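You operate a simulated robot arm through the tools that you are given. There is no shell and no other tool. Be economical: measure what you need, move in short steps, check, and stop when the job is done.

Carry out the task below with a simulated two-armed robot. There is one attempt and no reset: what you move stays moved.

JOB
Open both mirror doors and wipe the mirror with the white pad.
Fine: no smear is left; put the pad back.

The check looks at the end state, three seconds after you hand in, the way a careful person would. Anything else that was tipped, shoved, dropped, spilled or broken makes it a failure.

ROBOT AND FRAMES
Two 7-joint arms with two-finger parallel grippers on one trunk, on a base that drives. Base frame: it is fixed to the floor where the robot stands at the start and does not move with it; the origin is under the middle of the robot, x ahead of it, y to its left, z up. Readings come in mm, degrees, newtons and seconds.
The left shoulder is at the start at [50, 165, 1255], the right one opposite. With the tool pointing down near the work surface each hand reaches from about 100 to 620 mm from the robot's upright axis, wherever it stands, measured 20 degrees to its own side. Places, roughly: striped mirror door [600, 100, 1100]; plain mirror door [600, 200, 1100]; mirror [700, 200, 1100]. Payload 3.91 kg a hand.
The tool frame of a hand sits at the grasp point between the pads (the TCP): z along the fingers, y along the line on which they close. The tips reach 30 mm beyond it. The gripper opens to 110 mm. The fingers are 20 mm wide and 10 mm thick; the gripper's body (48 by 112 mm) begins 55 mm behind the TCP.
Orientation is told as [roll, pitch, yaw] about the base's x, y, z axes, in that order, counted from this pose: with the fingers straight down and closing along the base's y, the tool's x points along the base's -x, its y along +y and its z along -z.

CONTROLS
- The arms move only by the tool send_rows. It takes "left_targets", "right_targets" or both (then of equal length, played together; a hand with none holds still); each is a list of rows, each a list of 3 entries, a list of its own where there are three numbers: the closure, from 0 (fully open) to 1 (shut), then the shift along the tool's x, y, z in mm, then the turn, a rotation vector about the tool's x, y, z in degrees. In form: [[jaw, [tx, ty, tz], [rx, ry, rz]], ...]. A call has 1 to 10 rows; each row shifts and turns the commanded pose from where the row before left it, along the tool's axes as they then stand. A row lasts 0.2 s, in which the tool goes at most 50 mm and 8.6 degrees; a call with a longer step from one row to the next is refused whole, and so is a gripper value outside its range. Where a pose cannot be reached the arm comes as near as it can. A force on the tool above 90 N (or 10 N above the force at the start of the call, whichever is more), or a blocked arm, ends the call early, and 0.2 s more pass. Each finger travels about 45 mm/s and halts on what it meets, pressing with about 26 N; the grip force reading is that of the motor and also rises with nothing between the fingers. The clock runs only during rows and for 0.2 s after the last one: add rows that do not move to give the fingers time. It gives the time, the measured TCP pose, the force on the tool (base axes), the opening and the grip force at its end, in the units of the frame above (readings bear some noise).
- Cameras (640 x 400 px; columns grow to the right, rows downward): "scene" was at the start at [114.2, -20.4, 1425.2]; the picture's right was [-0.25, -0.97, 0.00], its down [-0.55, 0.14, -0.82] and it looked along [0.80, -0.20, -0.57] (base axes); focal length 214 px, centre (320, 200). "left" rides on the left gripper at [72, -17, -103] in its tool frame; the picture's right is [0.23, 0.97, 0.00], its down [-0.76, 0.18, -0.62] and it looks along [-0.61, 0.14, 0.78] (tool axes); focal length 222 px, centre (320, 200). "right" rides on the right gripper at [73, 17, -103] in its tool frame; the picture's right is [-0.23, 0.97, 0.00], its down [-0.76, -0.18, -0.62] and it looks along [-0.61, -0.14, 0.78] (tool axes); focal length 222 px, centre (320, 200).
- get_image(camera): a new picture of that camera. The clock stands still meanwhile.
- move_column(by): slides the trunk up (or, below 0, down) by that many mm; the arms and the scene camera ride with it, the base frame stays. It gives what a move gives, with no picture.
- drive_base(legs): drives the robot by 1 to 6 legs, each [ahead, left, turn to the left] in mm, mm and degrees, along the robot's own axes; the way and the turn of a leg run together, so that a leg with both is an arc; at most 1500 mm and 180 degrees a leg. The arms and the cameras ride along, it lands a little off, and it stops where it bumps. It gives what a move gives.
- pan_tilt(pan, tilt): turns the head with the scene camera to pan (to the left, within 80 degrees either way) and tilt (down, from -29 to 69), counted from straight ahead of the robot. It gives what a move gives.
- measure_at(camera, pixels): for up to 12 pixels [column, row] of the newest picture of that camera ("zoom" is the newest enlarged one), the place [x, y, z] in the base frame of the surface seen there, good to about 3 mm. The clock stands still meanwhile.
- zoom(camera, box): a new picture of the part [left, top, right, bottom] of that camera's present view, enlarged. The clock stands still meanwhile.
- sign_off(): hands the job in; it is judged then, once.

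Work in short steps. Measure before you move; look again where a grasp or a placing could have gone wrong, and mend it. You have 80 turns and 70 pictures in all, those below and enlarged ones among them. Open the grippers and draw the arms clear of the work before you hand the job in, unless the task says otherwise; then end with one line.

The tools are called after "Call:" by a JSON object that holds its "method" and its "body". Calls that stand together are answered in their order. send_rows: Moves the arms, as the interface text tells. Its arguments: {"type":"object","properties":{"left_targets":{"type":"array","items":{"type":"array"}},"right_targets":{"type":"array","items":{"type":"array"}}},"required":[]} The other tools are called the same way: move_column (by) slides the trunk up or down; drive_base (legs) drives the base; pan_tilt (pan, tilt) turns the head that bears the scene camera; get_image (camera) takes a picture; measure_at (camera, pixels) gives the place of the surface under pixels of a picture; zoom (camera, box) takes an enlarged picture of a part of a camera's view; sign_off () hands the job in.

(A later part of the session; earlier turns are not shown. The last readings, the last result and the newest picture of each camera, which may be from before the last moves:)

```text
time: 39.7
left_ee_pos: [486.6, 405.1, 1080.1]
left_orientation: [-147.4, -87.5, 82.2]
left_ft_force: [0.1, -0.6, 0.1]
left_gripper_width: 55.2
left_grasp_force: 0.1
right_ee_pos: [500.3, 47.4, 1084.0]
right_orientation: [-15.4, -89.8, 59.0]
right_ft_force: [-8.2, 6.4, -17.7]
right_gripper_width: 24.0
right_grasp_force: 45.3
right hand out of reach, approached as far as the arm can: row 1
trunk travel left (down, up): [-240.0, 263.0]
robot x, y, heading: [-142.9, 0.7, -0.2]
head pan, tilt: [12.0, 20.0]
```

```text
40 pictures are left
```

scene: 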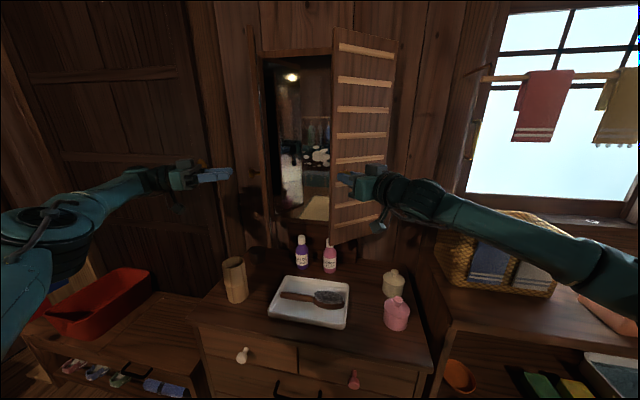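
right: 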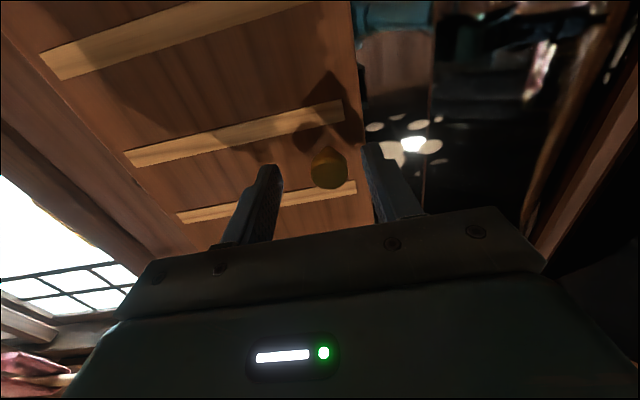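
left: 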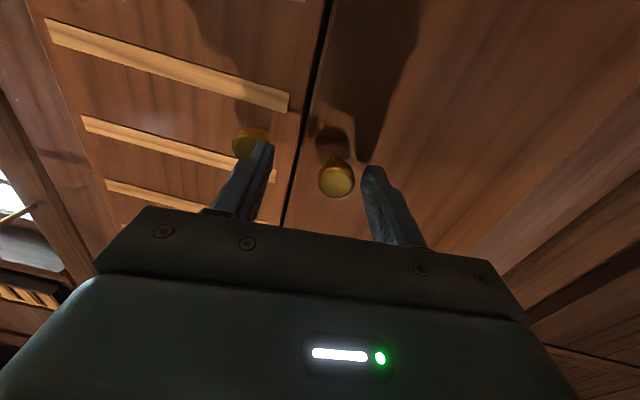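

Striped door is ~45° open and forces are low; I continue.

Call:
{"method": "send_rows", "body": {"right_targets": [[1, [0, -4, -10.6], [-4, 0, 0]], [1, [0, -4, -10.6], [-4, 0, 0]], [1, [0, -4, -10.6], [-4, 0, 0]], [1, [0, -4, -10.6], [-4, 0, 0]], [1, [0, -4, -10.6], [-4, 0, 0]], [1, [0, -4, -10.6], [-4, 0, 0]]]}}

Call:
{"method": "send_rows", "body": {"right_targets": [[1, [0, -4.2, -10.6], [-4, 0, 0]], [1, [0, -4.2, -10.6], [-4, 0, 0]], [1, [0, -4.2, -10.6], [-4, 0, 0]], [1, [0, -4.2, -10.6], [-4, 0, 0]], [1, [0, -4.2, -10.6], [-4, 0, 0]], [1, [0, -4.2, -10.6], [-4, 0, 0]]]}}

Call:
{"method": "get_image", "body": {"camera": "scene"}}

```text
time: 41.1
left_ee_pos: [485.8, 403.8, 1079.9]
left_orientation: [-147.7, -87.5, 82.7]
left_ft_force: [-0.5, 0.0, -0.2]
left_gripper_width: 54.9
left_grasp_force: 0.0
right_ee_pos: [480.1, -16.2, 1082.6]
right_orientation: [83.6, -89.9, -15.6]
right_ft_force: [-8.9, 3.0, -18.8]
right_gripper_width: 23.9
right_grasp_force: 45.5
trunk travel left (down, up): [-240.0, 263.0]
robot x, y, heading: [-142.1, 2.2, -0.7]
head pan, tilt: [12.0, 20.0]
```

```text
time: 42.5
left_ee_pos: [484.4, 403.1, 1081.8]
left_orientation: [-150.9, -87.6, 86.0]
left_ft_force: [0.4, 0.0, 1.1]
left_gripper_width: 55.0
left_grasp_force: 0.1
right_ee_pos: [486.8, -85.2, 1083.0]
right_orientation: [39.2, -89.8, 53.5]
right_ft_force: [-36.3, -2.2, -25.3]
right_gripper_width: 24.2
right_grasp_force: 45.6
trunk travel left (down, up): [-240.0, 263.0]
robot x, y, heading: [-145.0, 0.0, -0.5]
head pan, tilt: [12.0, 20.0]
```

```text
39 pictures are left
```

scene: 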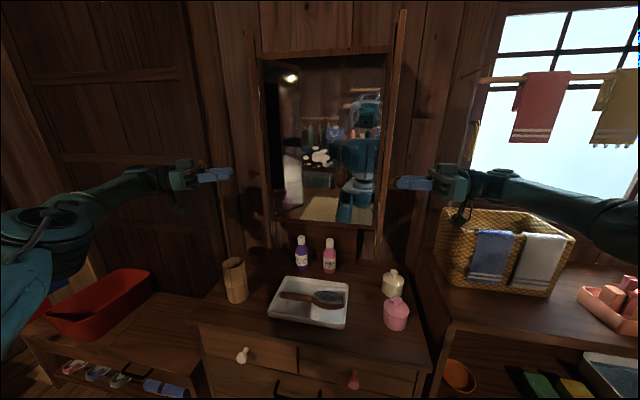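

The striped door is past 90°. I release it, back off along the tool, then draw toward the robot, and inspect the mirror.

Call:
{"method": "send_rows", "body": {"right_targets": [[0.7, [0, 0, 0], [0, 0, 0]], [0.5, [0, 0, 0], [0, 0, 0]], [0.5, [0, 0, 0], [0, 0, 0]], [0.5, [0, 0, -25], [0, 0, 0]], [0.5, [0, 0, -25], [0, 0, 0]], [0.5, [0, 20, 0], [0, 0, 0]], [0.5, [0, 40, 0], [0, 0, 0]], [0.5, [0, 40, 0], [0, 0, 0]], [0.5, [0, 0, 0], [0, 0, 0]]]}}

Call:
{"method": "zoom", "body": {"camera": "scene", "box": [220, 20, 440, 260]}}

Call:
{"method": "measure_at", "body": {"camera": "zoom", "pixels": [[240, 200], [285, 215], [300, 235], [330, 300], [160, 200], [160, 330], [165, 60], [380, 330], [100, 200], [425, 150], [425, 340], [105, 320]]}}

```text
time: 44.5
left_ee_pos: [485.7, 403.9, 1080.0]
left_orientation: [-148.3, -87.5, 83.2]
left_ft_force: [-0.4, 0.7, -0.1]
left_gripper_width: 54.9
left_grasp_force: 0.1
right_ee_pos: [392.9, -138.4, 1086.2]
right_orientation: [-117.9, -89.8, -150.5]
right_ft_force: [-0.1, 0.6, 0.4]
right_gripper_width: 55.0
right_grasp_force: 0.1
trunk travel left (down, up): [-240.0, 263.0]
robot x, y, heading: [-144.5, 1.4, -0.4]
head pan, tilt: [12.0, 20.0]
```

```text
1.67 times, centred on (330, 140) of scene
```

zoom: 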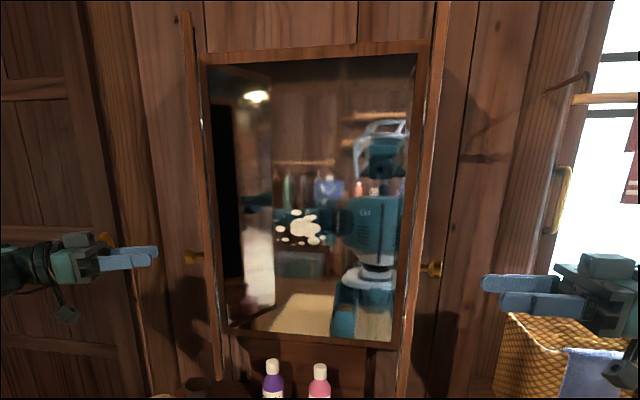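

```text
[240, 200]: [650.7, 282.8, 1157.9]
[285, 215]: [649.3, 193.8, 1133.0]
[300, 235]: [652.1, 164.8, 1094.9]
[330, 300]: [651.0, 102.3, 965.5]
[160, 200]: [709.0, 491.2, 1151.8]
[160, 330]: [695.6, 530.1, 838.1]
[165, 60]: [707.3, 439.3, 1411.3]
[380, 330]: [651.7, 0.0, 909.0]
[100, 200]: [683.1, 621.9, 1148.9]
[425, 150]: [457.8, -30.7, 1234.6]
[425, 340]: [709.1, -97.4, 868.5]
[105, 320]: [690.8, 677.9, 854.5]
```

Smear blobs are around y 110–215, z 1080–1150 on the mirror (x≈651). Before going for the pad I check the floor to the right for the drive.

Call:
{"method": "measure_at", "body": {"camera": "zoom", "pixels": [[276, 228], [281, 213], [297, 211], [312, 213], [323, 227], [325, 238], [315, 241], [301, 243], [283, 241], [305, 228], [200, 90], [196, 330]]}}

Call:
{"method": "pan_tilt", "body": {"pan": -60, "tilt": 40}}

Call:
{"method": "get_image", "body": {"camera": "scene"}}

```text
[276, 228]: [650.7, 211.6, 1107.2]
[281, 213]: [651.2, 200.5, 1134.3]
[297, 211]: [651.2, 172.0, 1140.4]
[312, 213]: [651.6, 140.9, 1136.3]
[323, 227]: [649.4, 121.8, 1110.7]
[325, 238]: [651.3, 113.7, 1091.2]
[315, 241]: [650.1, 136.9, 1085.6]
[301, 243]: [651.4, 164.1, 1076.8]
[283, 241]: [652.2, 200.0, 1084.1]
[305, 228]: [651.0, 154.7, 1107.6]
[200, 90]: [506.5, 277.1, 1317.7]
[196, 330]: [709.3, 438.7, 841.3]
```

```text
time: 45.9
left_ee_pos: [485.9, 403.8, 1080.7]
left_orientation: [-148.2, -87.5, 83.2]
left_ft_force: [0.0, -0.2, -0.1]
left_gripper_width: 55.0
left_grasp_force: 0.0
right_ee_pos: [393.2, -140.1, 1086.2]
right_orientation: [-145.1, -90.0, -123.3]
right_ft_force: [-1.3, -0.1, -0.2]
right_gripper_width: 55.3
right_grasp_force: 0.1
trunk travel left (down, up): [-240.0, 263.0]
robot x, y, heading: [-144.9, 2.6, -0.4]
head pan, tilt: [-60.0, 40.0]
```

```text
37 pictures are left
```

scene: 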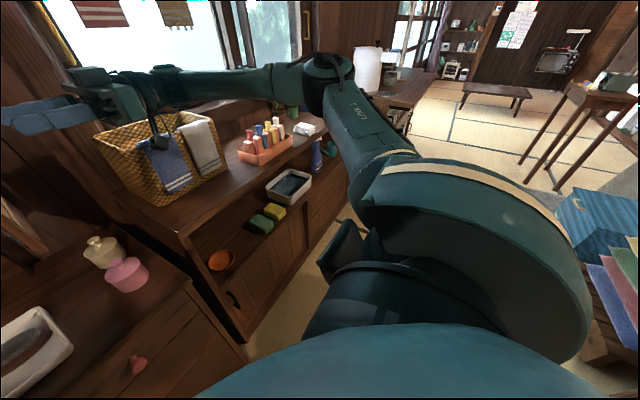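

The plain door is only ~65° open, so I'll push it further later. I measure the shelf front edge, pad and crate for the drive.

Call:
{"method": "measure_at", "body": {"camera": "scene", "pixels": [[310, 128], [300, 129], [316, 136], [185, 233], [345, 150], [560, 200], [590, 330], [155, 140], [205, 118], [300, 240], [510, 160], [322, 145]]}}

Call:
{"method": "zoom", "body": {"camera": "scene", "box": [230, 80, 390, 180]}}

```text
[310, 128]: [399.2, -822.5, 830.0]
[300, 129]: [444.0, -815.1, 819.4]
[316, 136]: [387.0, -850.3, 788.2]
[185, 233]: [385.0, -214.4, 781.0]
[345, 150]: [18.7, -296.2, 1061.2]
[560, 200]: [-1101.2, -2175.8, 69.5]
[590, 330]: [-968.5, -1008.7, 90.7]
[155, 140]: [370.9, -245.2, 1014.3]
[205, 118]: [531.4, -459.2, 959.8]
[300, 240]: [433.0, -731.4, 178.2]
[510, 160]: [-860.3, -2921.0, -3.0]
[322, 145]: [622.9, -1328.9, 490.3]
```

```text
4.00 times, centred on (310, 130) of scene
```

zoom: 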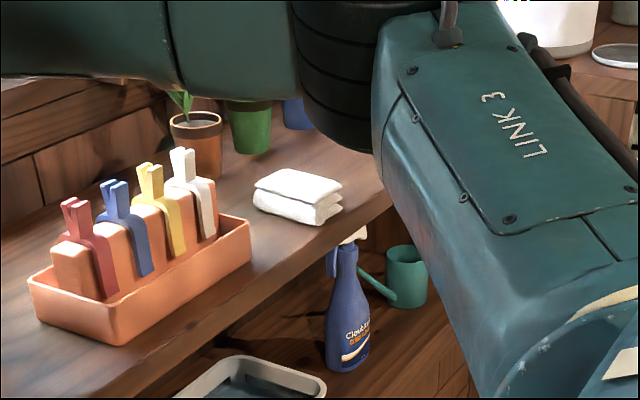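

The caddy holds four things with red, blue, yellow and white clips—likely coloured pads with the "white pad" among them, so I must inspect closer. I raise the trunk, back off clear of the doors, and drive right.

Call:
{"method": "move_column", "body": {"by": 200}}

Call:
{"method": "drive_base", "body": {"legs": [[-180, 0, 0], [0, -520, 0]]}}

Call:
{"method": "pan_tilt", "body": {"pan": -10, "tilt": 45}}

Call:
{"method": "get_image", "body": {"camera": "scene"}}

```text
time: 48.1
left_ee_pos: [485.3, 404.5, 1279.4]
left_orientation: [-148.2, -87.5, 83.0]
left_ft_force: [-0.2, 0.0, -0.2]
left_gripper_width: 55.0
left_grasp_force: 0.1
right_ee_pos: [394.0, -139.2, 1285.6]
right_orientation: [-148.0, -89.9, -120.3]
right_ft_force: [0.0, 0.3, 0.6]
right_gripper_width: 55.1
right_grasp_force: 0.1
trunk travel left (down, up): [-440.0, 63.0]
robot x, y, heading: [-143.1, 3.2, -0.3]
head pan, tilt: [-60.0, 40.0]
```

```text
time: 52.2
left_ee_pos: [304.8, -130.0, 1280.3]
left_orientation: [-148.1, -87.6, 82.8]
left_ft_force: [0.1, 0.2, 0.7]
left_gripper_width: 54.8
left_grasp_force: 0.1
right_ee_pos: [210.4, -671.8, 1285.0]
right_orientation: [-147.0, -89.9, -121.7]
right_ft_force: [-0.5, 0.1, 0.3]
right_gripper_width: 55.1
right_grasp_force: 0.0
trunk travel left (down, up): [-440.0, 63.0]
robot x, y, heading: [-324.4, -530.3, -0.8]
head pan, tilt: [-60.0, 40.0]
```

```text
time: 53.4
left_ee_pos: [307.3, -131.2, 1281.1]
left_orientation: [-148.3, -87.5, 82.9]
left_ft_force: [1.1, -0.2, 0.7]
left_gripper_width: 54.9
left_grasp_force: 0.2
right_ee_pos: [210.1, -671.5, 1284.6]
right_orientation: [-140.2, -89.9, -128.5]
right_ft_force: [0.4, -0.1, -0.1]
right_gripper_width: 55.1
right_grasp_force: 0.0
trunk travel left (down, up): [-440.0, 63.0]
robot x, y, heading: [-325.6, -528.7, -0.6]
head pan, tilt: [-10.0, 45.0]
```

```text
35 pictures are left
```

scene: 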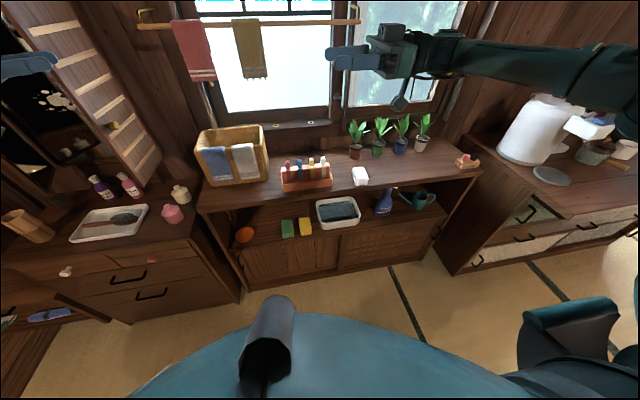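

Now I zoom at the caddy and the folded cloth.

Call:
{"method": "zoom", "body": {"camera": "scene", "box": [260, 140, 390, 220]}}

Call:
{"method": "zoom", "body": {"camera": "scene", "box": [430, 80, 640, 200]}}

```text
4.92 times, centred on (325, 180) of scene
```

zoom: 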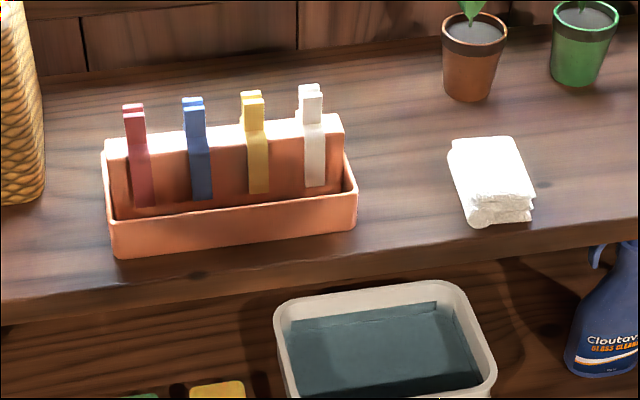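

```text
3.05 times, centred on (535, 140) of scene
```

zoom: 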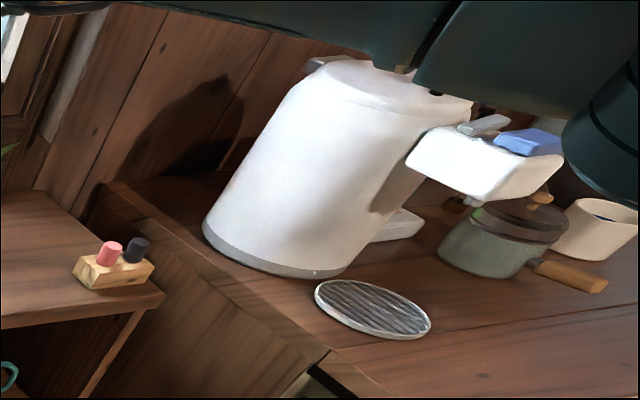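

The caddy things are clothes pegs on a divider, so the folded white thing is the pad. I measure its corners.

Call:
{"method": "zoom", "body": {"camera": "scene", "box": [340, 155, 380, 195]}}

Call:
{"method": "measure_at", "body": {"camera": "zoom", "pixels": [[210, 100], [370, 100], [420, 240], [280, 270], [300, 180], [280, 330], [420, 310], [280, 350], [160, 300], [480, 240], [330, 300]]}}

```text
10.00 times, centred on (360, 175) of scene
```

zoom: 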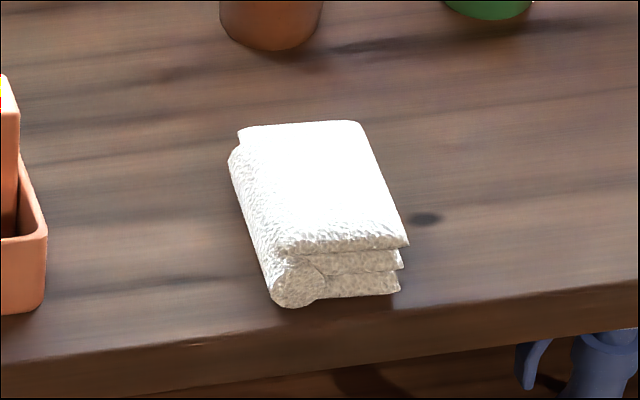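

```text
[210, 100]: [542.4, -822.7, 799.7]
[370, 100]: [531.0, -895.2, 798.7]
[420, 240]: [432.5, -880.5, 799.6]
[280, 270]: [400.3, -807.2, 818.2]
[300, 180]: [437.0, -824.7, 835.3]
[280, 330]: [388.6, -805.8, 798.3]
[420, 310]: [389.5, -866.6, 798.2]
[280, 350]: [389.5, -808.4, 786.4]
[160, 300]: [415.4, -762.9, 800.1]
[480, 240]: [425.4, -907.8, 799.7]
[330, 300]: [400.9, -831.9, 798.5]
```

Call:
{"method": "measure_at", "body": {"camera": "zoom", "pixels": [[246, 132], [354, 126], [400, 240], [290, 244], [236, 160], [262, 250], [274, 295], [310, 290], [395, 286], [395, 265], [320, 180]]}}

```text
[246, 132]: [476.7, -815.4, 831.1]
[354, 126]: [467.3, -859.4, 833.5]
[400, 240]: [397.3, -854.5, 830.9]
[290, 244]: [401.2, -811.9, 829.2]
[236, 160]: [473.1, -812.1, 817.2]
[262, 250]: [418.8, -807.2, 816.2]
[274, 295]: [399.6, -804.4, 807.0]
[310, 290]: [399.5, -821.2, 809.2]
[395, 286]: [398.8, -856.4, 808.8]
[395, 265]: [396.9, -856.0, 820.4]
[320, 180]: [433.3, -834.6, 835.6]
```

Pad: x 398–478, y −859…−805, z 799–835, nearly square to the axes. I turn the right hand back to pointing down with a 120° turn about (1,1,1).

Call:
{"method": "send_rows", "body": {"right_targets": [[0.3, [0, 0, 0], [4.9, 4.9, 4.9]], [0.3, [0, 0, 0], [4.9, 4.9, 4.9]], [0.3, [0, 0, 0], [4.9, 4.9, 4.9]], [0.3, [0, 0, 0], [4.9, 4.9, 4.9]], [0.2, [0, 0, 0], [4.9, 4.9, 4.9]], [0.2, [0, 0, 0], [4.9, 4.9, 4.9]], [0.2, [0, 0, 0], [4.9, 4.9, 4.9]]]}}

Call:
{"method": "send_rows", "body": {"right_targets": [[0.2, [0, 0, 0], [4.9, 4.9, 4.9]], [0.2, [0, 0, 0], [4.9, 4.9, 4.9]], [0.2, [0, 0, 0], [4.9, 4.9, 4.9]], [0.2, [0, 0, 0], [4.9, 4.9, 4.9]], [0.2, [0, 0, 0], [4.9, 4.9, 4.9]], [0.2, [0, 0, 0], [4.9, 4.9, 4.9]], [0.2, [0, 0, 0], [4.9, 4.9, 4.9]], [0.2, [0, 0, 0], [0, 0, 0]]]}}

```text
time: 55.0
left_ee_pos: [305.4, -130.0, 1279.3]
left_orientation: [-148.7, -87.5, 83.4]
left_ft_force: [0.0, 0.0, 0.4]
left_gripper_width: 55.2
left_grasp_force: 0.2
right_ee_pos: [241.2, -620.7, 1280.7]
right_orientation: [31.7, -50.0, 29.7]
right_ft_force: [0.3, -0.6, 0.0]
right_gripper_width: 87.7
right_grasp_force: 0.1
right hand out of reach, approached as far as the arm can: row 5, 6, 7
trunk travel left (down, up): [-440.0, 63.0]
robot x, y, heading: [-326.2, -528.9, -0.7]
head pan, tilt: [-10.0, 45.0]
```

```text
time: 56.8
left_ee_pos: [306.5, -129.4, 1279.0]
left_orientation: [-148.3, -87.5, 82.9]
left_ft_force: [0.4, 1.4, 0.2]
left_gripper_width: 55.1
left_grasp_force: 0.0
right_ee_pos: [254.0, -557.7, 1270.6]
right_orientation: [31.4, -43.2, 24.9]
right_ft_force: [0.4, 0.7, 0.1]
right_gripper_width: 88.1
right_grasp_force: 0.0
right hand out of reach, approached as far as the arm can: row 1, 2, 3, 4, 5, 6, 7
trunk travel left (down, up): [-440.0, 63.0]
robot x, y, heading: [-322.4, -528.1, -0.8]
head pan, tilt: [-10.0, 45.0]
```

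The arm can't point down that far out and high. I draw the hand down and back toward the robot (mostly along tool x) before finishing the turn.

Call:
{"method": "send_rows", "body": {"right_targets": [[0.2, [44, -4, 10], [0, 0, 0]], [0.2, [44, -4, 10], [0, 0, 0]], [0.2, [44, -4, 10], [0, 0, 0]], [0.2, [44, -4, 10], [0, 0, 0]], [0.2, [0, 0, 0], [0, 0, 0]]]}}

```text
time: 58.0
left_ee_pos: [305.7, -128.5, 1280.3]
left_orientation: [-148.4, -87.4, 83.0]
left_ft_force: [1.4, 0.4, 0.1]
left_gripper_width: 55.0
left_grasp_force: 0.1
right_ee_pos: [160.7, -593.4, 1116.2]
right_orientation: [31.4, -43.1, 25.0]
right_ft_force: [-0.8, -0.5, 0.6]
right_gripper_width: 87.9
right_grasp_force: 0.2
trunk travel left (down, up): [-440.0, 63.0]
robot x, y, heading: [-326.8, -528.1, -0.9]
head pan, tilt: [-10.0, 45.0]
```

Now reachable; I finish the remaining 62.7° turn to point straight down.

Call:
{"method": "send_rows", "body": {"right_targets": [[0.2, [0, 0, 0], [4.8, 4.38, 4.36]], [0.2, [0, 0, 0], [4.8, 4.38, 4.36]], [0.2, [0, 0, 0], [4.8, 4.38, 4.36]], [0.2, [0, 0, 0], [4.8, 4.38, 4.36]], [0.2, [0, 0, 0], [4.8, 4.38, 4.36]], [0.2, [0, 0, 0], [4.8, 4.38, 4.36]], [0.2, [0, 0, 0], [4.8, 4.38, 4.36]], [0.2, [0, 0, 0], [4.8, 4.38, 4.36]], [0.2, [0, 0, 0], [0, 0, 0]]]}}

```text
time: 59.4
left_ee_pos: [304.9, -129.8, 1280.0]
left_orientation: [-148.6, -87.5, 83.2]
left_ft_force: [-0.1, 0.0, 0.0]
left_gripper_width: 55.0
left_grasp_force: 0.0
right_ee_pos: [93.1, -470.0, 1143.5]
right_orientation: [21.8, -10.6, 2.4]
right_ft_force: [0.4, 0.0, -0.2]
right_gripper_width: 88.0
right_grasp_force: 0.1
right hand out of reach, approached as far as the arm can: row 1, 2, 3, 4, 5, 6
trunk travel left (down, up): [-440.0, 63.0]
robot x, y, heading: [-323.7, -528.4, -0.7]
head pan, tilt: [-10.0, 45.0]
stopped in row 6 (right hand): the arm was blocked; the commanded pose is now the measured one
```

The arm drifted across the body and blocked. I move it outward to the right (tool −y) and then finish the turn.

Call:
{"method": "send_rows", "body": {"right_targets": [[0.2, [0, -45, 0], [0, 0, 0]], [0.2, [0, -45, 0], [0, 0, 0]], [0.2, [0, -45, 0], [0, 0, 0]], [0.2, [0, -45, 0], [0, 0, 0]], [0.2, [0, 0, 0], [0, 0, 0]]]}}

Call:
{"method": "get_image", "body": {"camera": "scene"}}

```text
time: 60.6
left_ee_pos: [305.5, -129.8, 1280.0]
left_orientation: [-148.3, -87.4, 82.9]
left_ft_force: [-0.4, -0.8, 0.1]
left_gripper_width: 55.1
left_grasp_force: 0.0
right_ee_pos: [22.3, -531.7, 1083.8]
right_orientation: [21.8, -10.7, 2.4]
right_ft_force: [-0.6, 0.2, 0.5]
right_gripper_width: 87.7
right_grasp_force: 0.1
right hand out of reach, approached as far as the arm can: row 1, 2, 3, 4
trunk travel left (down, up): [-440.0, 63.0]
robot x, y, heading: [-324.3, -527.7, -0.6]
head pan, tilt: [-10.0, 45.0]
```

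```text
31 pictures are left
```

scene: 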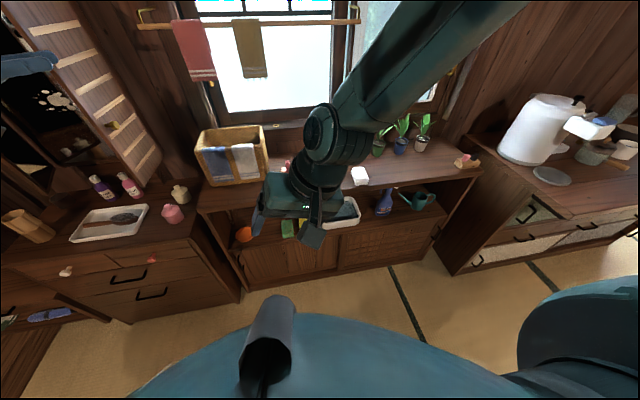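

The arm is folded close; I move it forward and outward with small steps to see which direction is free.

Call:
{"method": "send_rows", "body": {"right_targets": [[0.2, [-40, -15, 0], [0, 0, 0]], [0.2, [-40, -15, 0], [0, 0, 0]], [0.2, [-40, -15, 0], [0, 0, 0]], [0.2, [-40, -15, 0], [0, 0, 0]], [0.2, [0, 0, 0], [0, 0, 0]]]}}

```text
time: 61.8
left_ee_pos: [304.8, -129.7, 1279.9]
left_orientation: [-148.4, -87.5, 83.1]
left_ft_force: [-0.1, -0.4, -0.6]
left_gripper_width: 55.4
left_grasp_force: 0.1
right_ee_pos: [78.8, -480.9, 1102.5]
right_orientation: [22.0, -10.8, 2.4]
right_ft_force: [-0.6, -0.3, 0.6]
right_gripper_width: 87.9
right_grasp_force: 0.1
right hand out of reach, approached as far as the arm can: row 1, 2, 3, 4
trunk travel left (down, up): [-440.0, 63.0]
robot x, y, heading: [-326.4, -529.4, -0.9]
head pan, tilt: [-10.0, 45.0]
```

This configuration is at a joint limit. I undo toward the route that worked before: pitch the hand forward (roll→0, pitch→−60) while moving forward.

Call:
{"method": "send_rows", "body": {"right_targets": [[0.2, [0, 0, 10], [3.15, -7, -1.06]], [0.2, [0, 0, 15], [3.15, -7, -1.06]], [0.2, [0, 0, 15], [3.15, -7, -1.06]], [0.2, [0, 0, 15], [3.15, -7, -1.06]], [0.2, [0, 0, 15], [3.15, -7, -1.06]], [0.2, [0, 0, 15], [3.15, -7, -1.06]], [0.2, [0, 0, 15], [3.15, -7, -1.06]], [0.2, [0, 0, 0], [0, 0, 0]]]}}

```text
time: 62.5
left_ee_pos: [306.6, -130.4, 1280.5]
left_orientation: [-148.5, -87.5, 83.2]
left_ft_force: [-1.0, 0.5, -0.4]
left_gripper_width: 55.1
left_grasp_force: 0.0
right_ee_pos: [106.9, -481.0, 1126.8]
right_orientation: [29.5, -22.1, -10.4]
right_ft_force: [0.2, 0.2, 0.5]
right_gripper_width: 88.1
right_grasp_force: 0.1
right hand out of reach, approached as far as the arm can: row 3
trunk travel left (down, up): [-440.0, 63.0]
robot x, y, heading: [-325.5, -527.3, -0.7]
head pan, tilt: [-10.0, 45.0]
stopped in row 3 (right hand): the arm was blocked; the commanded pose is now the measured one
```

Blocked again; I look at the arms themselves from the head to see what is in the way.

Call:
{"method": "pan_tilt", "body": {"pan": -20, "tilt": 5}}

Call:
{"method": "get_image", "body": {"camera": "scene"}}

Call:
{"method": "get_image", "body": {"camera": "left"}}

```text
time: 63.5
left_ee_pos: [306.4, -130.0, 1279.9]
left_orientation: [-148.1, -87.5, 82.9]
left_ft_force: [-0.1, 0.1, 0.2]
left_gripper_width: 54.9
left_grasp_force: 0.0
right_ee_pos: [107.7, -480.7, 1128.5]
right_orientation: [29.6, -22.2, -10.4]
right_ft_force: [0.8, -0.8, 0.3]
right_gripper_width: 88.0
right_grasp_force: 0.2
trunk travel left (down, up): [-440.0, 63.0]
robot x, y, heading: [-325.2, -527.8, -1.0]
head pan, tilt: [-20.0, 5.0]
```

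```text
30 pictures are left
```

scene: 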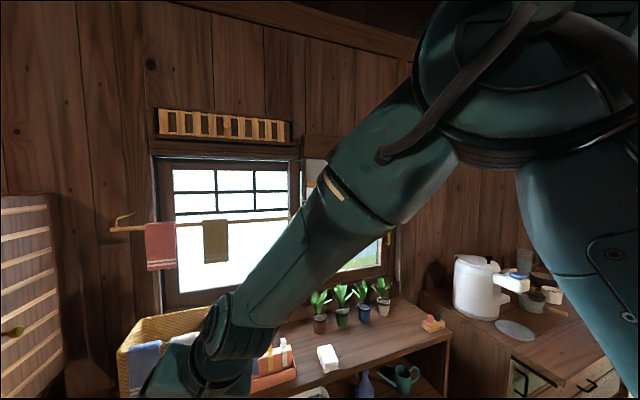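

```text
29 pictures are left
```

left: 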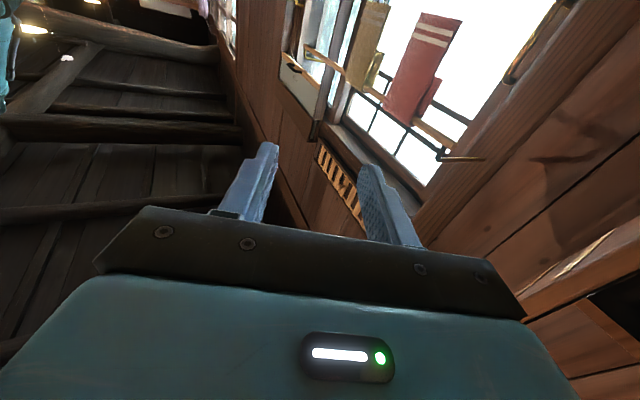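

The elbow is folded up by the head. I retrace: turn back toward the earlier free orientation [31,−43,25].

Call:
{"method": "send_rows", "body": {"right_targets": [[0.2, [0, 0, 0], [-4.1, -0.46, -7.2]], [0.2, [0, 0, 0], [-4.1, -0.46, -7.2]], [0.2, [0, 0, 0], [-4.1, -0.46, -7.2]], [0.2, [0, 0, 0], [-4.1, -0.46, -7.2]], [0.2, [0, 0, 0], [-4.1, -0.46, -7.2]], [0.2, [0, 0, 0], [0, 0, 0]]]}}

```text
time: 64.9
left_ee_pos: [306.0, -130.1, 1280.2]
left_orientation: [-148.6, -87.5, 83.2]
left_ft_force: [-0.2, -0.3, 0.0]
left_gripper_width: 55.1
left_grasp_force: 0.1
right_ee_pos: [107.4, -480.2, 1127.5]
right_orientation: [31.0, -43.0, 25.0]
right_ft_force: [-0.3, 0.7, -0.8]
right_gripper_width: 88.0
right_grasp_force: 0.0
trunk travel left (down, up): [-440.0, 63.0]
robot x, y, heading: [-324.2, -523.6, -0.7]
head pan, tilt: [-20.0, 5.0]
```

That orientation is free again. I retrace the rest of the (1,1,1) turn back to level, moving forward/up a little.

Call:
{"method": "send_rows", "body": {"right_targets": [[0.2, [-20, -15, 0], [-4.75, -4.75, -4.75]], [0.2, [-20, -15, 0], [-4.75, -4.75, -4.75]], [0.2, [-20, -15, 0], [-4.75, -4.75, -4.75]], [0.2, [-20, -15, 0], [-4.75, -4.75, -4.75]], [0.2, [-15, -15, 0], [-4.75, -4.75, -4.75]], [0.2, [-15, -15, 0], [-4.75, -4.75, -4.75]], [0.2, [-15, -15, 0], [-4.75, -4.75, -4.75]], [0.2, [0, 0, 0], [0, 0, 0]]]}}

```text
time: 66.7
left_ee_pos: [305.1, -130.3, 1279.8]
left_orientation: [-148.8, -87.6, 83.2]
left_ft_force: [0.1, -0.5, -0.3]
left_gripper_width: 54.8
left_grasp_force: 0.1
right_ee_pos: [251.2, -489.7, 1206.0]
right_orientation: [142.0, -87.3, -52.0]
right_ft_force: [0.1, 0.6, -0.2]
right_gripper_width: 88.0
right_grasp_force: 0.0
trunk travel left (down, up): [-440.0, 63.0]
robot x, y, heading: [-325.3, -528.1, -0.9]
head pan, tilt: [-20.0, 5.0]
```

Level again with free motion. Now I swing it about the vertical to point ahead (tool x +).

Call:
{"method": "send_rows", "body": {"right_targets": [[0.2, [0, -8, -10], [8.5, 0, 0]], [0.2, [0, -8, -10], [8.5, 0, 0]], [0.2, [0, -8, -10], [8.5, 0, 0]], [0.2, [0, -8, -10], [8.5, 0, 0]], [0.2, [0, -8, -5], [8.5, 0, 0]], [0.2, [0, -10, 0], [8.5, 0, 0]], [0.2, [0, -10, 0], [8.5, 0, 0]], [0.2, [0, -10, 0], [8.5, 0, 0]], [0.2, [0, -10, 0], [8.5, 0, 0]], [0.2, [0, -10, 0], [8.5, 0, 0]]]}}

```text
time: 68.9
left_ee_pos: [306.3, -133.8, 1282.4]
left_orientation: [-149.4, -87.8, 84.0]
left_ft_force: [0.2, -1.8, 0.4]
left_gripper_width: 55.2
left_grasp_force: 0.0
right_ee_pos: [307.4, -650.3, 1217.6]
right_orientation: [73.9, -87.2, -51.9]
right_ft_force: [0.1, -1.2, 1.1]
right_gripper_width: 88.2
right_grasp_force: 0.1
right hand out of reach, approached as far as the arm can: row 8, 9, 10
trunk travel left (down, up): [-440.0, 63.0]
robot x, y, heading: [-326.3, -535.8, -0.8]
head pan, tilt: [-20.0, 5.0]
```

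Now at yaw 22, good place. I pitch the hand downward while drawing it down and back.

Call:
{"method": "send_rows", "body": {"right_targets": [[0.2, [20, 0, -15], [0, 8.5, 0]], [0.2, [20, 0, -15], [0, 8.5, 0]], [0.2, [22, 0, -10], [0, 8.5, 0]], [0.2, [24, 0, -5], [0, 8.5, 0]], [0.2, [25, 0, 0], [0, 8.5, 0]], [0.2, [25, 0, 0], [0, 8.5, 0]], [0.2, [22, 0, 5], [0, 8.5, 0]], [0.2, [20, 0, 10], [0, 8.5, 0]], [0.2, [15, 0, 15], [0, 8.5, 0]], [0.2, [0, 0, 20], [0, 8.5, 0]]]}}

Call:
{"method": "pan_tilt", "body": {"pan": -20, "tilt": 40}}

Call:
{"method": "get_image", "body": {"camera": "scene"}}

```text
time: 71.1
left_ee_pos: [306.3, -128.9, 1280.6]
left_orientation: [-147.6, -87.6, 82.3]
left_ft_force: [-0.5, -0.6, -0.2]
left_gripper_width: 54.8
left_grasp_force: 0.0
right_ee_pos: [188.1, -687.2, 1029.9]
right_orientation: [2.5, -4.0, 21.7]
right_ft_force: [0.6, 0.3, 0.2]
right_gripper_width: 88.0
right_grasp_force: 0.0
trunk travel left (down, up): [-440.0, 63.0]
robot x, y, heading: [-325.4, -526.3, -0.8]
head pan, tilt: [-20.0, 5.0]
```

```text
time: 72.2
left_ee_pos: [304.7, -129.7, 1280.5]
left_orientation: [-148.5, -87.4, 83.1]
left_ft_force: [-0.1, 0.5, 0.0]
left_gripper_width: 55.2
left_grasp_force: 0.0
right_ee_pos: [188.2, -686.9, 1030.4]
right_orientation: [2.6, -4.1, 21.8]
right_ft_force: [-0.3, -0.2, 0.3]
right_gripper_width: 88.2
right_grasp_force: 0.1
trunk travel left (down, up): [-440.0, 63.0]
robot x, y, heading: [-324.8, -528.2, -1.0]
head pan, tilt: [-20.0, 40.0]
```

```text
28 pictures are left
```

scene: 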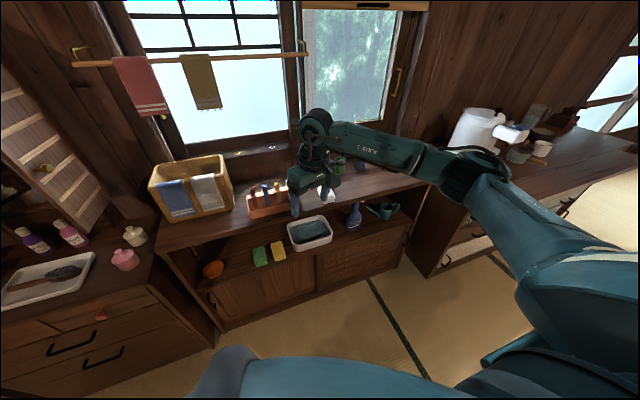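

The hand points nearly straight down now. I trim yaw/roll/pitch to zero and check the towel rail clearance for driving ahead.

Call:
{"method": "send_rows", "body": {"right_targets": [[0.2, [0, 0, 0], [0.8, 1.3, 7.2]], [0.2, [0, 0, 0], [0.8, 1.3, 7.2]], [0.2, [0, 0, 0], [0.8, 1.3, 7.2]], [0.2, [0, 0, 0], [0, 0, 0]]]}}

Call:
{"method": "measure_at", "body": {"camera": "scene", "pixels": [[140, 90], [205, 85], [155, 62], [80, 52], [305, 50], [190, 165], [265, 190], [340, 168]]}}

```text
time: 73.2
left_ee_pos: [306.3, -129.8, 1280.2]
left_orientation: [-148.4, -87.5, 82.9]
left_ft_force: [-0.4, -0.2, -0.3]
left_gripper_width: 55.0
left_grasp_force: 0.0
right_ee_pos: [187.7, -687.5, 1031.3]
right_orientation: [0.8, 0.5, 0.2]
right_ft_force: [-1.0, 0.6, -0.1]
right_gripper_width: 88.0
right_grasp_force: 0.0
trunk travel left (down, up): [-440.0, 63.0]
robot x, y, heading: [-323.0, -530.1, -0.6]
head pan, tilt: [-20.0, 40.0]
```

```text
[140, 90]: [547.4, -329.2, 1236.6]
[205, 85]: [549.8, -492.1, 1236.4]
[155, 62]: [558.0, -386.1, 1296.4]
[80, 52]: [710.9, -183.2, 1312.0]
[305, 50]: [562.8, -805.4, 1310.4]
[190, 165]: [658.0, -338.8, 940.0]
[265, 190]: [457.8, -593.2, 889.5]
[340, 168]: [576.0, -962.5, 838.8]
```

The towels/rail sit at x≈547, so I first pull the left hand back 110 mm, then drive right and ahead.

Call:
{"method": "send_rows", "body": {"left_targets": [[0.5, [0, -33, -15], [0, 0, 0]], [0.5, [0, -33, -15], [0, 0, 0]], [0.5, [0, -33, -15], [0, 0, 0]], [0.5, [0, 0, 0], [0, 0, 0]]]}}

Call:
{"method": "drive_base", "body": {"legs": [[0, -120, 0], [190, 0, 0]]}}

```text
time: 74.2
left_ee_pos: [197.4, -128.9, 1279.8]
left_orientation: [-147.8, -87.4, 82.4]
left_ft_force: [-0.3, 0.8, -0.1]
left_gripper_width: 55.1
left_grasp_force: 0.1
right_ee_pos: [188.0, -687.8, 1029.6]
right_orientation: [0.8, 0.5, 0.3]
right_ft_force: [-0.7, 0.0, 0.4]
right_gripper_width: 88.1
right_grasp_force: 0.1
trunk travel left (down, up): [-440.0, 63.0]
robot x, y, heading: [-323.4, -529.3, -1.1]
head pan, tilt: [-20.0, 40.0]
```

```text
time: 76.5
left_ee_pos: [379.5, -248.6, 1279.3]
left_orientation: [-147.6, -87.5, 82.6]
left_ft_force: [0.2, 0.3, 0.0]
left_gripper_width: 55.0
left_grasp_force: 0.0
right_ee_pos: [374.2, -806.5, 1029.9]
right_orientation: [0.8, 0.5, 0.6]
right_ft_force: [1.1, 1.4, 0.5]
right_gripper_width: 87.9
right_grasp_force: 0.0
trunk travel left (down, up): [-440.0, 63.0]
robot x, y, heading: [-140.7, -648.9, -0.5]
head pan, tilt: [-20.0, 40.0]
```

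The hand is at (374,−806); I move over the pad centre (438,−832), go down to z≈905 and look.

Call:
{"method": "send_rows", "body": {"right_targets": [[0.2, [-22, -9, 0], [0, 0, 0]], [0.2, [-21, -9, 20], [0, 0, 0]], [0.2, [-21, -8, 35], [0, 0, 0]], [0.2, [0, 0, 35], [0, 0, 0]], [0.2, [0, 0, 35], [0, 0, 0]], [0.2, [0, 0, 0], [0, 0, 0]]]}}

Call:
{"method": "get_image", "body": {"camera": "right"}}

```text
time: 77.9
left_ee_pos: [379.6, -248.6, 1280.2]
left_orientation: [-148.9, -87.5, 83.7]
left_ft_force: [0.5, -0.1, -0.4]
left_gripper_width: 55.1
left_grasp_force: 0.0
right_ee_pos: [436.2, -832.1, 905.4]
right_orientation: [0.8, 0.3, 0.5]
right_ft_force: [-0.8, 0.5, 0.9]
right_gripper_width: 88.2
right_grasp_force: 0.1
trunk travel left (down, up): [-440.0, 63.0]
robot x, y, heading: [-136.1, -648.9, -0.5]
head pan, tilt: [-20.0, 40.0]
```

```text
27 pictures are left
```

right: 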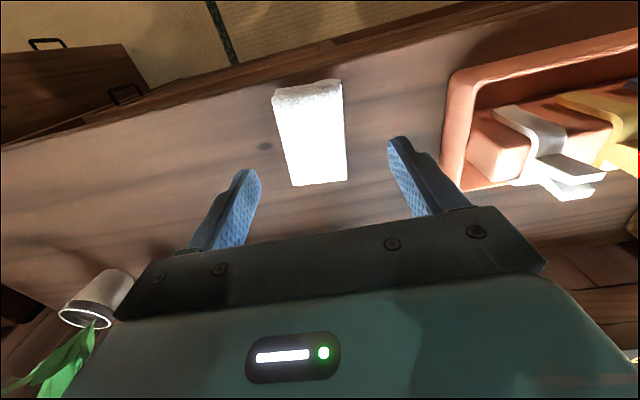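

The pad lies between the fingers. I check its extents and the caddy clearance from this view.

Call:
{"method": "measure_at", "body": {"camera": "right", "pixels": [[280, 110], [338, 108], [346, 178], [294, 184], [316, 140], [450, 120], [462, 185], [272, 95], [340, 85]]}}

```text
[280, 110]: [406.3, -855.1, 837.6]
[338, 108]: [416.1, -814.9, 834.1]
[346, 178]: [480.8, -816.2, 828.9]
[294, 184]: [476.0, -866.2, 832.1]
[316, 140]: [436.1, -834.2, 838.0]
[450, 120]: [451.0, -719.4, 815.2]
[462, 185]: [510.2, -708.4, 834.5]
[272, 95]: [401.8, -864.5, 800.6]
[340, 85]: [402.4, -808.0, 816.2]
```

The caddy is at y≈−719, well clear. I centre (440,−835), descend so the tips are ~9 mm above the board, and close.

Call:
{"method": "send_rows", "body": {"right_targets": [[0.2, [-3, -3, 20], [0, 0, 0]], [0.2, [0, 0, 20], [0, 0, 0]], [0.2, [0, 0, 15], [0, 0, 0]], [0.2, [0, 0, 11], [0, 0, 0]], [0.2, [0, 0, 0], [0, 0, 0]], [0.5, [0, 0, 0], [0, 0, 0]], [1, [0, 0, 0], [0, 0, 0]], [1, [0, 0, 0], [0, 0, 0]], [1, [0, 0, 0], [0, 0, 0]], [1, [0, 0, 0], [0, 0, 0]]]}}

Call:
{"method": "get_image", "body": {"camera": "right"}}

```text
time: 80.1
left_ee_pos: [379.1, -248.6, 1281.3]
left_orientation: [-148.6, -87.5, 83.5]
left_ft_force: [0.2, 0.7, 0.9]
left_gripper_width: 54.8
left_grasp_force: 0.1
right_ee_pos: [438.8, -832.9, 838.6]
right_orientation: [0.8, 0.4, 0.5]
right_ft_force: [0.0, 0.0, 0.2]
right_gripper_width: 58.5
right_grasp_force: 25.7
trunk travel left (down, up): [-440.0, 63.0]
robot x, y, heading: [-140.6, -651.5, -0.7]
head pan, tilt: [-20.0, 40.0]
```

```text
26 pictures are left
```

right: 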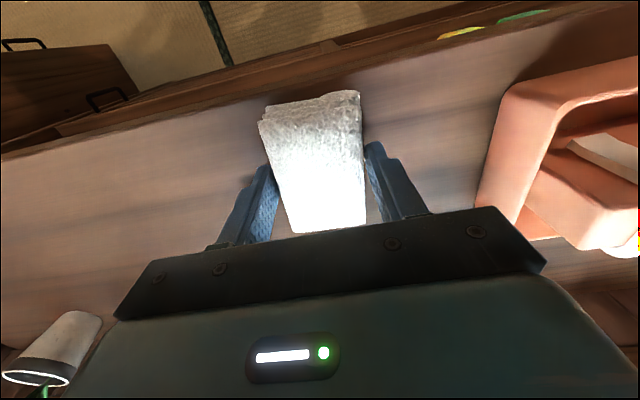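

Gripped at 58.5 mm with TCP at (439,−833,838.6) — the return pose. I lift and check.

Call:
{"method": "send_rows", "body": {"right_targets": [[1, [0, 0, -20], [0, 0, 0]], [1, [0, 0, -40], [0, 0, 0]], [1, [0, 0, -45], [0, 0, 0]], [1, [0, 0, -45], [0, 0, 0]], [1, [0, 0, -40], [0, 0, 0]], [1, [30, 0, 0], [0, 0, 0]], [1, [40, 0, 0], [0, 0, 0]], [1, [40, 0, 0], [0, 0, 0]], [1, [0, 0, 0], [0, 0, 0]]]}}

Call:
{"method": "get_image", "body": {"camera": "right"}}

```text
time: 82.1
left_ee_pos: [379.9, -246.8, 1279.4]
left_orientation: [-148.1, -87.5, 83.1]
left_ft_force: [-0.5, 0.0, -0.3]
left_gripper_width: 55.1
left_grasp_force: 0.1
right_ee_pos: [330.5, -837.2, 1027.5]
right_orientation: [0.8, 0.5, 0.5]
right_ft_force: [-0.8, 0.2, 0.0]
right_gripper_width: 58.1
right_grasp_force: 25.4
trunk travel left (down, up): [-440.0, 63.0]
robot x, y, heading: [-140.2, -651.6, -0.3]
head pan, tilt: [-20.0, 40.0]
```

```text
25 pictures are left
```

right: 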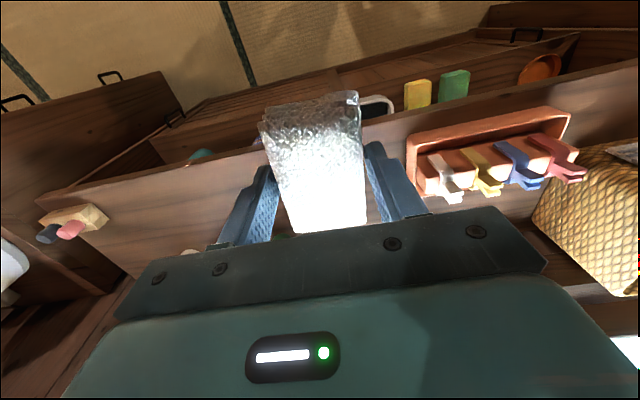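

Pad is held. I back away, then drive left to stand in front of the mirror (robot y≈250).

Call:
{"method": "drive_base", "body": {"legs": [[-220, 0, 0], [0, 880, 0.5]]}}

Call:
{"method": "pan_tilt", "body": {"pan": 0, "tilt": 25}}

Call:
{"method": "get_image", "body": {"camera": "scene"}}

```text
time: 88.0
left_ee_pos: [158.7, 638.0, 1280.0]
left_orientation: [-148.8, -87.6, 84.4]
left_ft_force: [-0.9, 0.6, -0.6]
left_gripper_width: 54.7
left_grasp_force: 0.1
right_ee_pos: [119.1, 48.9, 1028.2]
right_orientation: [0.8, 0.5, 1.5]
right_ft_force: [0.3, 0.5, 0.0]
right_gripper_width: 57.7
right_grasp_force: 25.6
trunk travel left (down, up): [-440.0, 63.0]
robot x, y, heading: [-356.5, 226.1, 0.6]
head pan, tilt: [-20.0, 40.0]
```

```text
time: 88.9
left_ee_pos: [159.2, 637.7, 1281.2]
left_orientation: [-148.8, -87.5, 84.5]
left_ft_force: [0.0, 0.7, 1.1]
left_gripper_width: 54.8
left_grasp_force: 0.0
right_ee_pos: [119.8, 49.2, 1027.5]
right_orientation: [0.8, 0.4, 1.6]
right_ft_force: [-0.6, 0.4, -0.1]
right_gripper_width: 57.6
right_grasp_force: 26.2
trunk travel left (down, up): [-440.0, 63.0]
robot x, y, heading: [-356.3, 227.6, 0.3]
head pan, tilt: [0.0, 25.0]
```

```text
24 pictures are left
```

scene: 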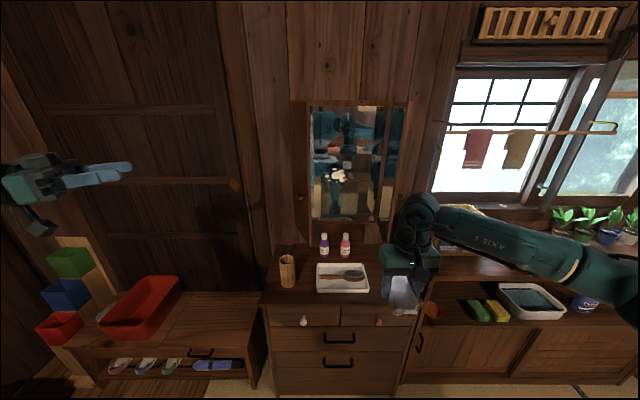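

I turn the right hand (with pad) level facing the mirror and swing the left hand to point ahead, both in free space.

Call:
{"method": "send_rows", "body": {"right_targets": [[1, [-20, 0, -20], [0, -8.5, 0]], [1, [-25, 0, -15], [0, -8.5, 0]], [1, [-25, 0, -10], [0, -8.5, 0]], [1, [-25, 0, -5], [0, -8.5, 0]], [1, [-25, 0, 0], [0, -8.5, 0]], [1, [-25, 0, 0], [0, -8.5, 0]], [1, [-24, 0, 10], [0, -8.5, 0]], [1, [-22, 0, 15], [0, -8.5, 0]], [1, [-20, 0, 20], [0, -8.5, 0]], [1, [-20, 0, 20], [0, -8.5, 0]]], "left_targets": [[0.6, [0, 8, 15], [-8, 0, 0]], [0.7, [0, 6, 15], [-8, 0, 0]], [0.8, [0, 4, 15], [-8, 0, 0]], [0.9, [0, 0, 15], [-8, 0, 0]], [1, [0, -5, 15], [-8, 0, 0]], [1, [0, -10, 15], [-8, 0, 0]], [1, [0, -15, 10], [-8, 0, 0]], [1, [0, -20, 10], [-8, 0, 0]], [1, [0, -20, 0], [0, 0, 0]], [1, [0, -20, 0], [0, 0, 0]]]}}

```text
time: 91.1
left_ee_pos: [242.9, 505.4, 1287.3]
left_orientation: [-81.0, -87.6, 80.8]
left_ft_force: [-1.1, 0.4, -0.1]
left_gripper_width: 0.1
left_grasp_force: 25.5
left hand out of reach, approached as far as the arm can: row 10
right_ee_pos: [311.3, 60.7, 1160.7]
right_orientation: [3.4, -75.0, -1.3]
right_ft_force: [0.2, 0.4, -0.5]
right_gripper_width: 57.3
right_grasp_force: 25.6
right hand out of reach, approached as far as the arm can: row 9, 10
trunk travel left (down, up): [-440.0, 63.0]
robot x, y, heading: [-353.5, 230.2, 0.4]
head pan, tilt: [0.0, 25.0]
```

Next I finish the right hand's pitch, slide the left hand sideways to y≈235 in front of the opening, then lower the trunk 130.

Call:
{"method": "send_rows", "body": {"right_targets": [[1, [0, 0, -20], [0, -7.5, 0]], [1, [0, 0, -10], [0, -7.5, 0]], [1, [0, 0, 0], [0, 0, 0]], [1, [0, 0, 0], [0, 0, 0]], [1, [0, 0, 0], [0, 0, 0]], [1, [0, 0, 0], [0, 0, 0]], [1, [0, 0, 0], [0, 0, 0]], [1, [0, 0, 0], [0, 0, 0]]], "left_targets": [[1, [0, -38, 5], [0, 0, 0]], [1, [0, -38, 5], [0, 0, 0]], [1, [0, -38, 5], [0, 0, 0]], [1, [0, -38, 5], [0, 0, 0]], [1, [0, -38, 5], [0, 0, 0]], [1, [0, -38, 0], [0, 0, 0]], [1, [0, -38, 0], [0, 0, 0]], [1, [0, 0, 0], [0, 0, 0]]]}}

Call:
{"method": "move_column", "body": {"by": -130}}

Call:
{"method": "get_image", "body": {"camera": "scene"}}

```text
time: 92.9
left_ee_pos: [264.9, 276.1, 1308.3]
left_orientation: [-84.6, -87.5, 84.4]
left_ft_force: [-0.4, 0.0, 0.1]
left_gripper_width: 0.2
left_grasp_force: 26.3
left hand out of reach, approached as far as the arm can: row 1, 2
right_ee_pos: [311.1, 60.8, 1160.7]
right_orientation: [3.2, -75.0, -1.1]
right_ft_force: [0.6, -0.2, -0.9]
right_gripper_width: 57.3
right_grasp_force: 25.7
right hand out of reach, approached as far as the arm can: row 1, 2
trunk travel left (down, up): [-440.0, 63.0]
robot x, y, heading: [-355.6, 226.8, 0.3]
head pan, tilt: [0.0, 25.0]
```

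```text
time: 94.4
left_ee_pos: [264.3, 276.7, 1179.4]
left_orientation: [-85.0, -87.5, 84.7]
left_ft_force: [-0.5, 0.4, -0.5]
left_gripper_width: 0.3
left_grasp_force: 26.1
right_ee_pos: [310.8, 59.3, 1030.6]
right_orientation: [3.2, -75.1, -1.2]
right_ft_force: [0.6, -0.2, -0.3]
right_gripper_width: 57.3
right_grasp_force: 25.7
trunk travel left (down, up): [-310.0, 193.0]
robot x, y, heading: [-354.6, 228.4, 0.6]
head pan, tilt: [0.0, 25.0]
```

```text
23 pictures are left
```

scene: 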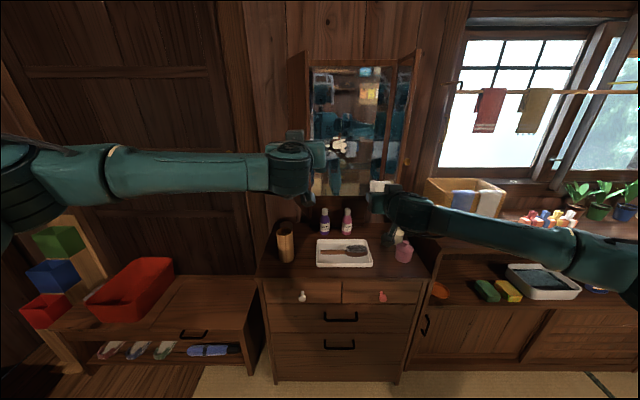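

I shift the left hand to y≈228 and drive ahead 225 mm so its closed fingers enter between the doors.

Call:
{"method": "send_rows", "body": {"left_targets": [[1, [0, -25, 0], [0, 0, 0]], [1, [0, -24, 0], [0, 0, 0]], [1, [0, 0, 0], [0, 0, 0]]]}}

Call:
{"method": "drive_base", "body": {"legs": [[225, 0, 0]]}}

Call:
{"method": "get_image", "body": {"camera": "left"}}

```text
time: 95.2
left_ee_pos: [263.3, 226.9, 1179.4]
left_orientation: [-84.4, -87.5, 84.2]
left_ft_force: [0.5, -0.3, 0.2]
left_gripper_width: 0.0
left_grasp_force: 26.2
right_ee_pos: [310.9, 60.3, 1031.1]
right_orientation: [3.4, -74.9, -1.4]
right_ft_force: [0.0, -0.7, -1.1]
right_gripper_width: 56.9
right_grasp_force: 25.7
trunk travel left (down, up): [-310.0, 193.0]
robot x, y, heading: [-353.5, 228.3, 0.6]
head pan, tilt: [0.0, 25.0]
```

```text
time: 97.0
left_ee_pos: [488.0, 226.4, 1178.9]
left_orientation: [-84.1, -87.6, 83.7]
left_ft_force: [0.0, -0.3, -0.5]
left_gripper_width: 0.4
left_grasp_force: 25.9
right_ee_pos: [535.1, 57.8, 1029.9]
right_orientation: [3.2, -74.9, -1.4]
right_ft_force: [0.0, -0.2, -0.2]
right_gripper_width: 57.4
right_grasp_force: 25.9
trunk travel left (down, up): [-310.0, 193.0]
robot x, y, heading: [-127.0, 226.8, 0.4]
head pan, tilt: [0.0, 25.0]
```

```text
22 pictures are left
```

left: 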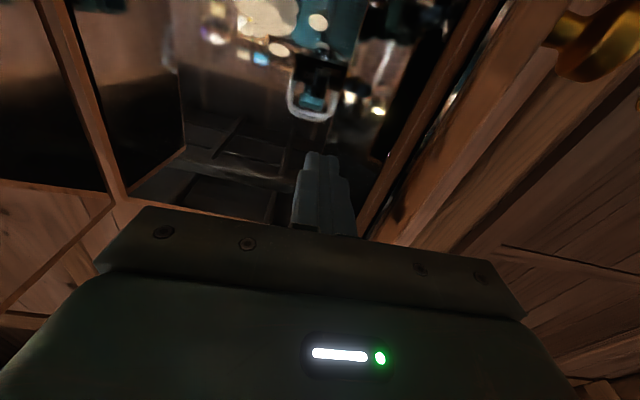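

The fingers are inside the opening, the door's edge just to the right in the picture. I push the door outward (+y) in small steps.

Call:
{"method": "send_rows", "body": {"left_targets": [[1, [0, 12, 0], [0, 0, 0]], [1, [0, 12, 0], [0, 0, 0]], [1, [0, 12, 0], [0, 0, 0]], [1, [0, 12, 0], [0, 0, 0]], [1, [0, 12, 0], [0, 0, 0]], [1, [0, 12, 0], [0, 0, 0]], [1, [0, 12, 0], [0, 0, 0]], [1, [0, 12, 0], [0, 0, 0]], [1, [0, 12, 0], [0, 0, 0]]]}}

Call:
{"method": "get_image", "body": {"camera": "scene"}}

```text
time: 99.0
left_ee_pos: [488.4, 334.2, 1175.2]
left_orientation: [-85.9, -87.4, 85.5]
left_ft_force: [-0.1, -0.1, 0.2]
left_gripper_width: 0.0
left_grasp_force: 25.7
right_ee_pos: [535.7, 58.1, 1030.4]
right_orientation: [3.1, -75.0, -1.3]
right_ft_force: [1.2, -0.3, -0.4]
right_gripper_width: 57.4
right_grasp_force: 25.7
trunk travel left (down, up): [-310.0, 193.0]
robot x, y, heading: [-130.8, 228.8, 0.2]
head pan, tilt: [0.0, 25.0]
```

```text
21 pictures are left
```

scene: 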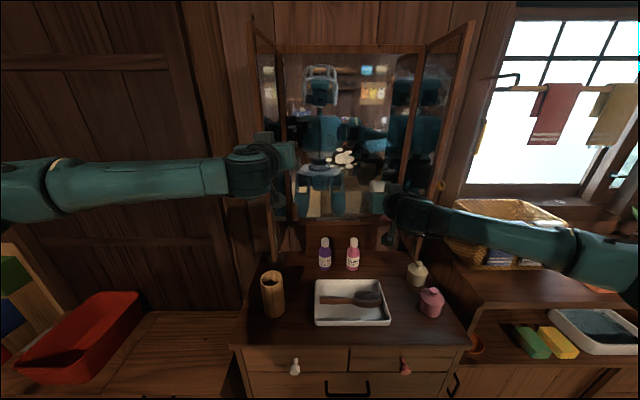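

Both doors are now ≥90° open. I draw the left hand away from the door and back out.

Call:
{"method": "send_rows", "body": {"left_targets": [[1, [0, -15, 0], [0, 0, 0]], [1, [0, 0, -20], [0, 0, 0]], [1, [0, 0, -20], [0, 0, 0]], [1, [0, 0, -20], [0, 0, 0]], [1, [0, 0, 0], [0, 0, 0]]]}}

```text
time: 100.2
left_ee_pos: [428.8, 320.8, 1176.4]
left_orientation: [-84.4, -87.5, 84.0]
left_ft_force: [0.4, 0.5, 0.1]
left_gripper_width: 0.0
left_grasp_force: 25.8
right_ee_pos: [535.6, 57.2, 1030.8]
right_orientation: [3.3, -75.0, -1.5]
right_ft_force: [-0.1, 1.3, -0.8]
right_gripper_width: 57.2
right_grasp_force: 26.3
trunk travel left (down, up): [-310.0, 193.0]
robot x, y, heading: [-127.1, 225.9, 0.2]
head pan, tilt: [0.0, 25.0]
```

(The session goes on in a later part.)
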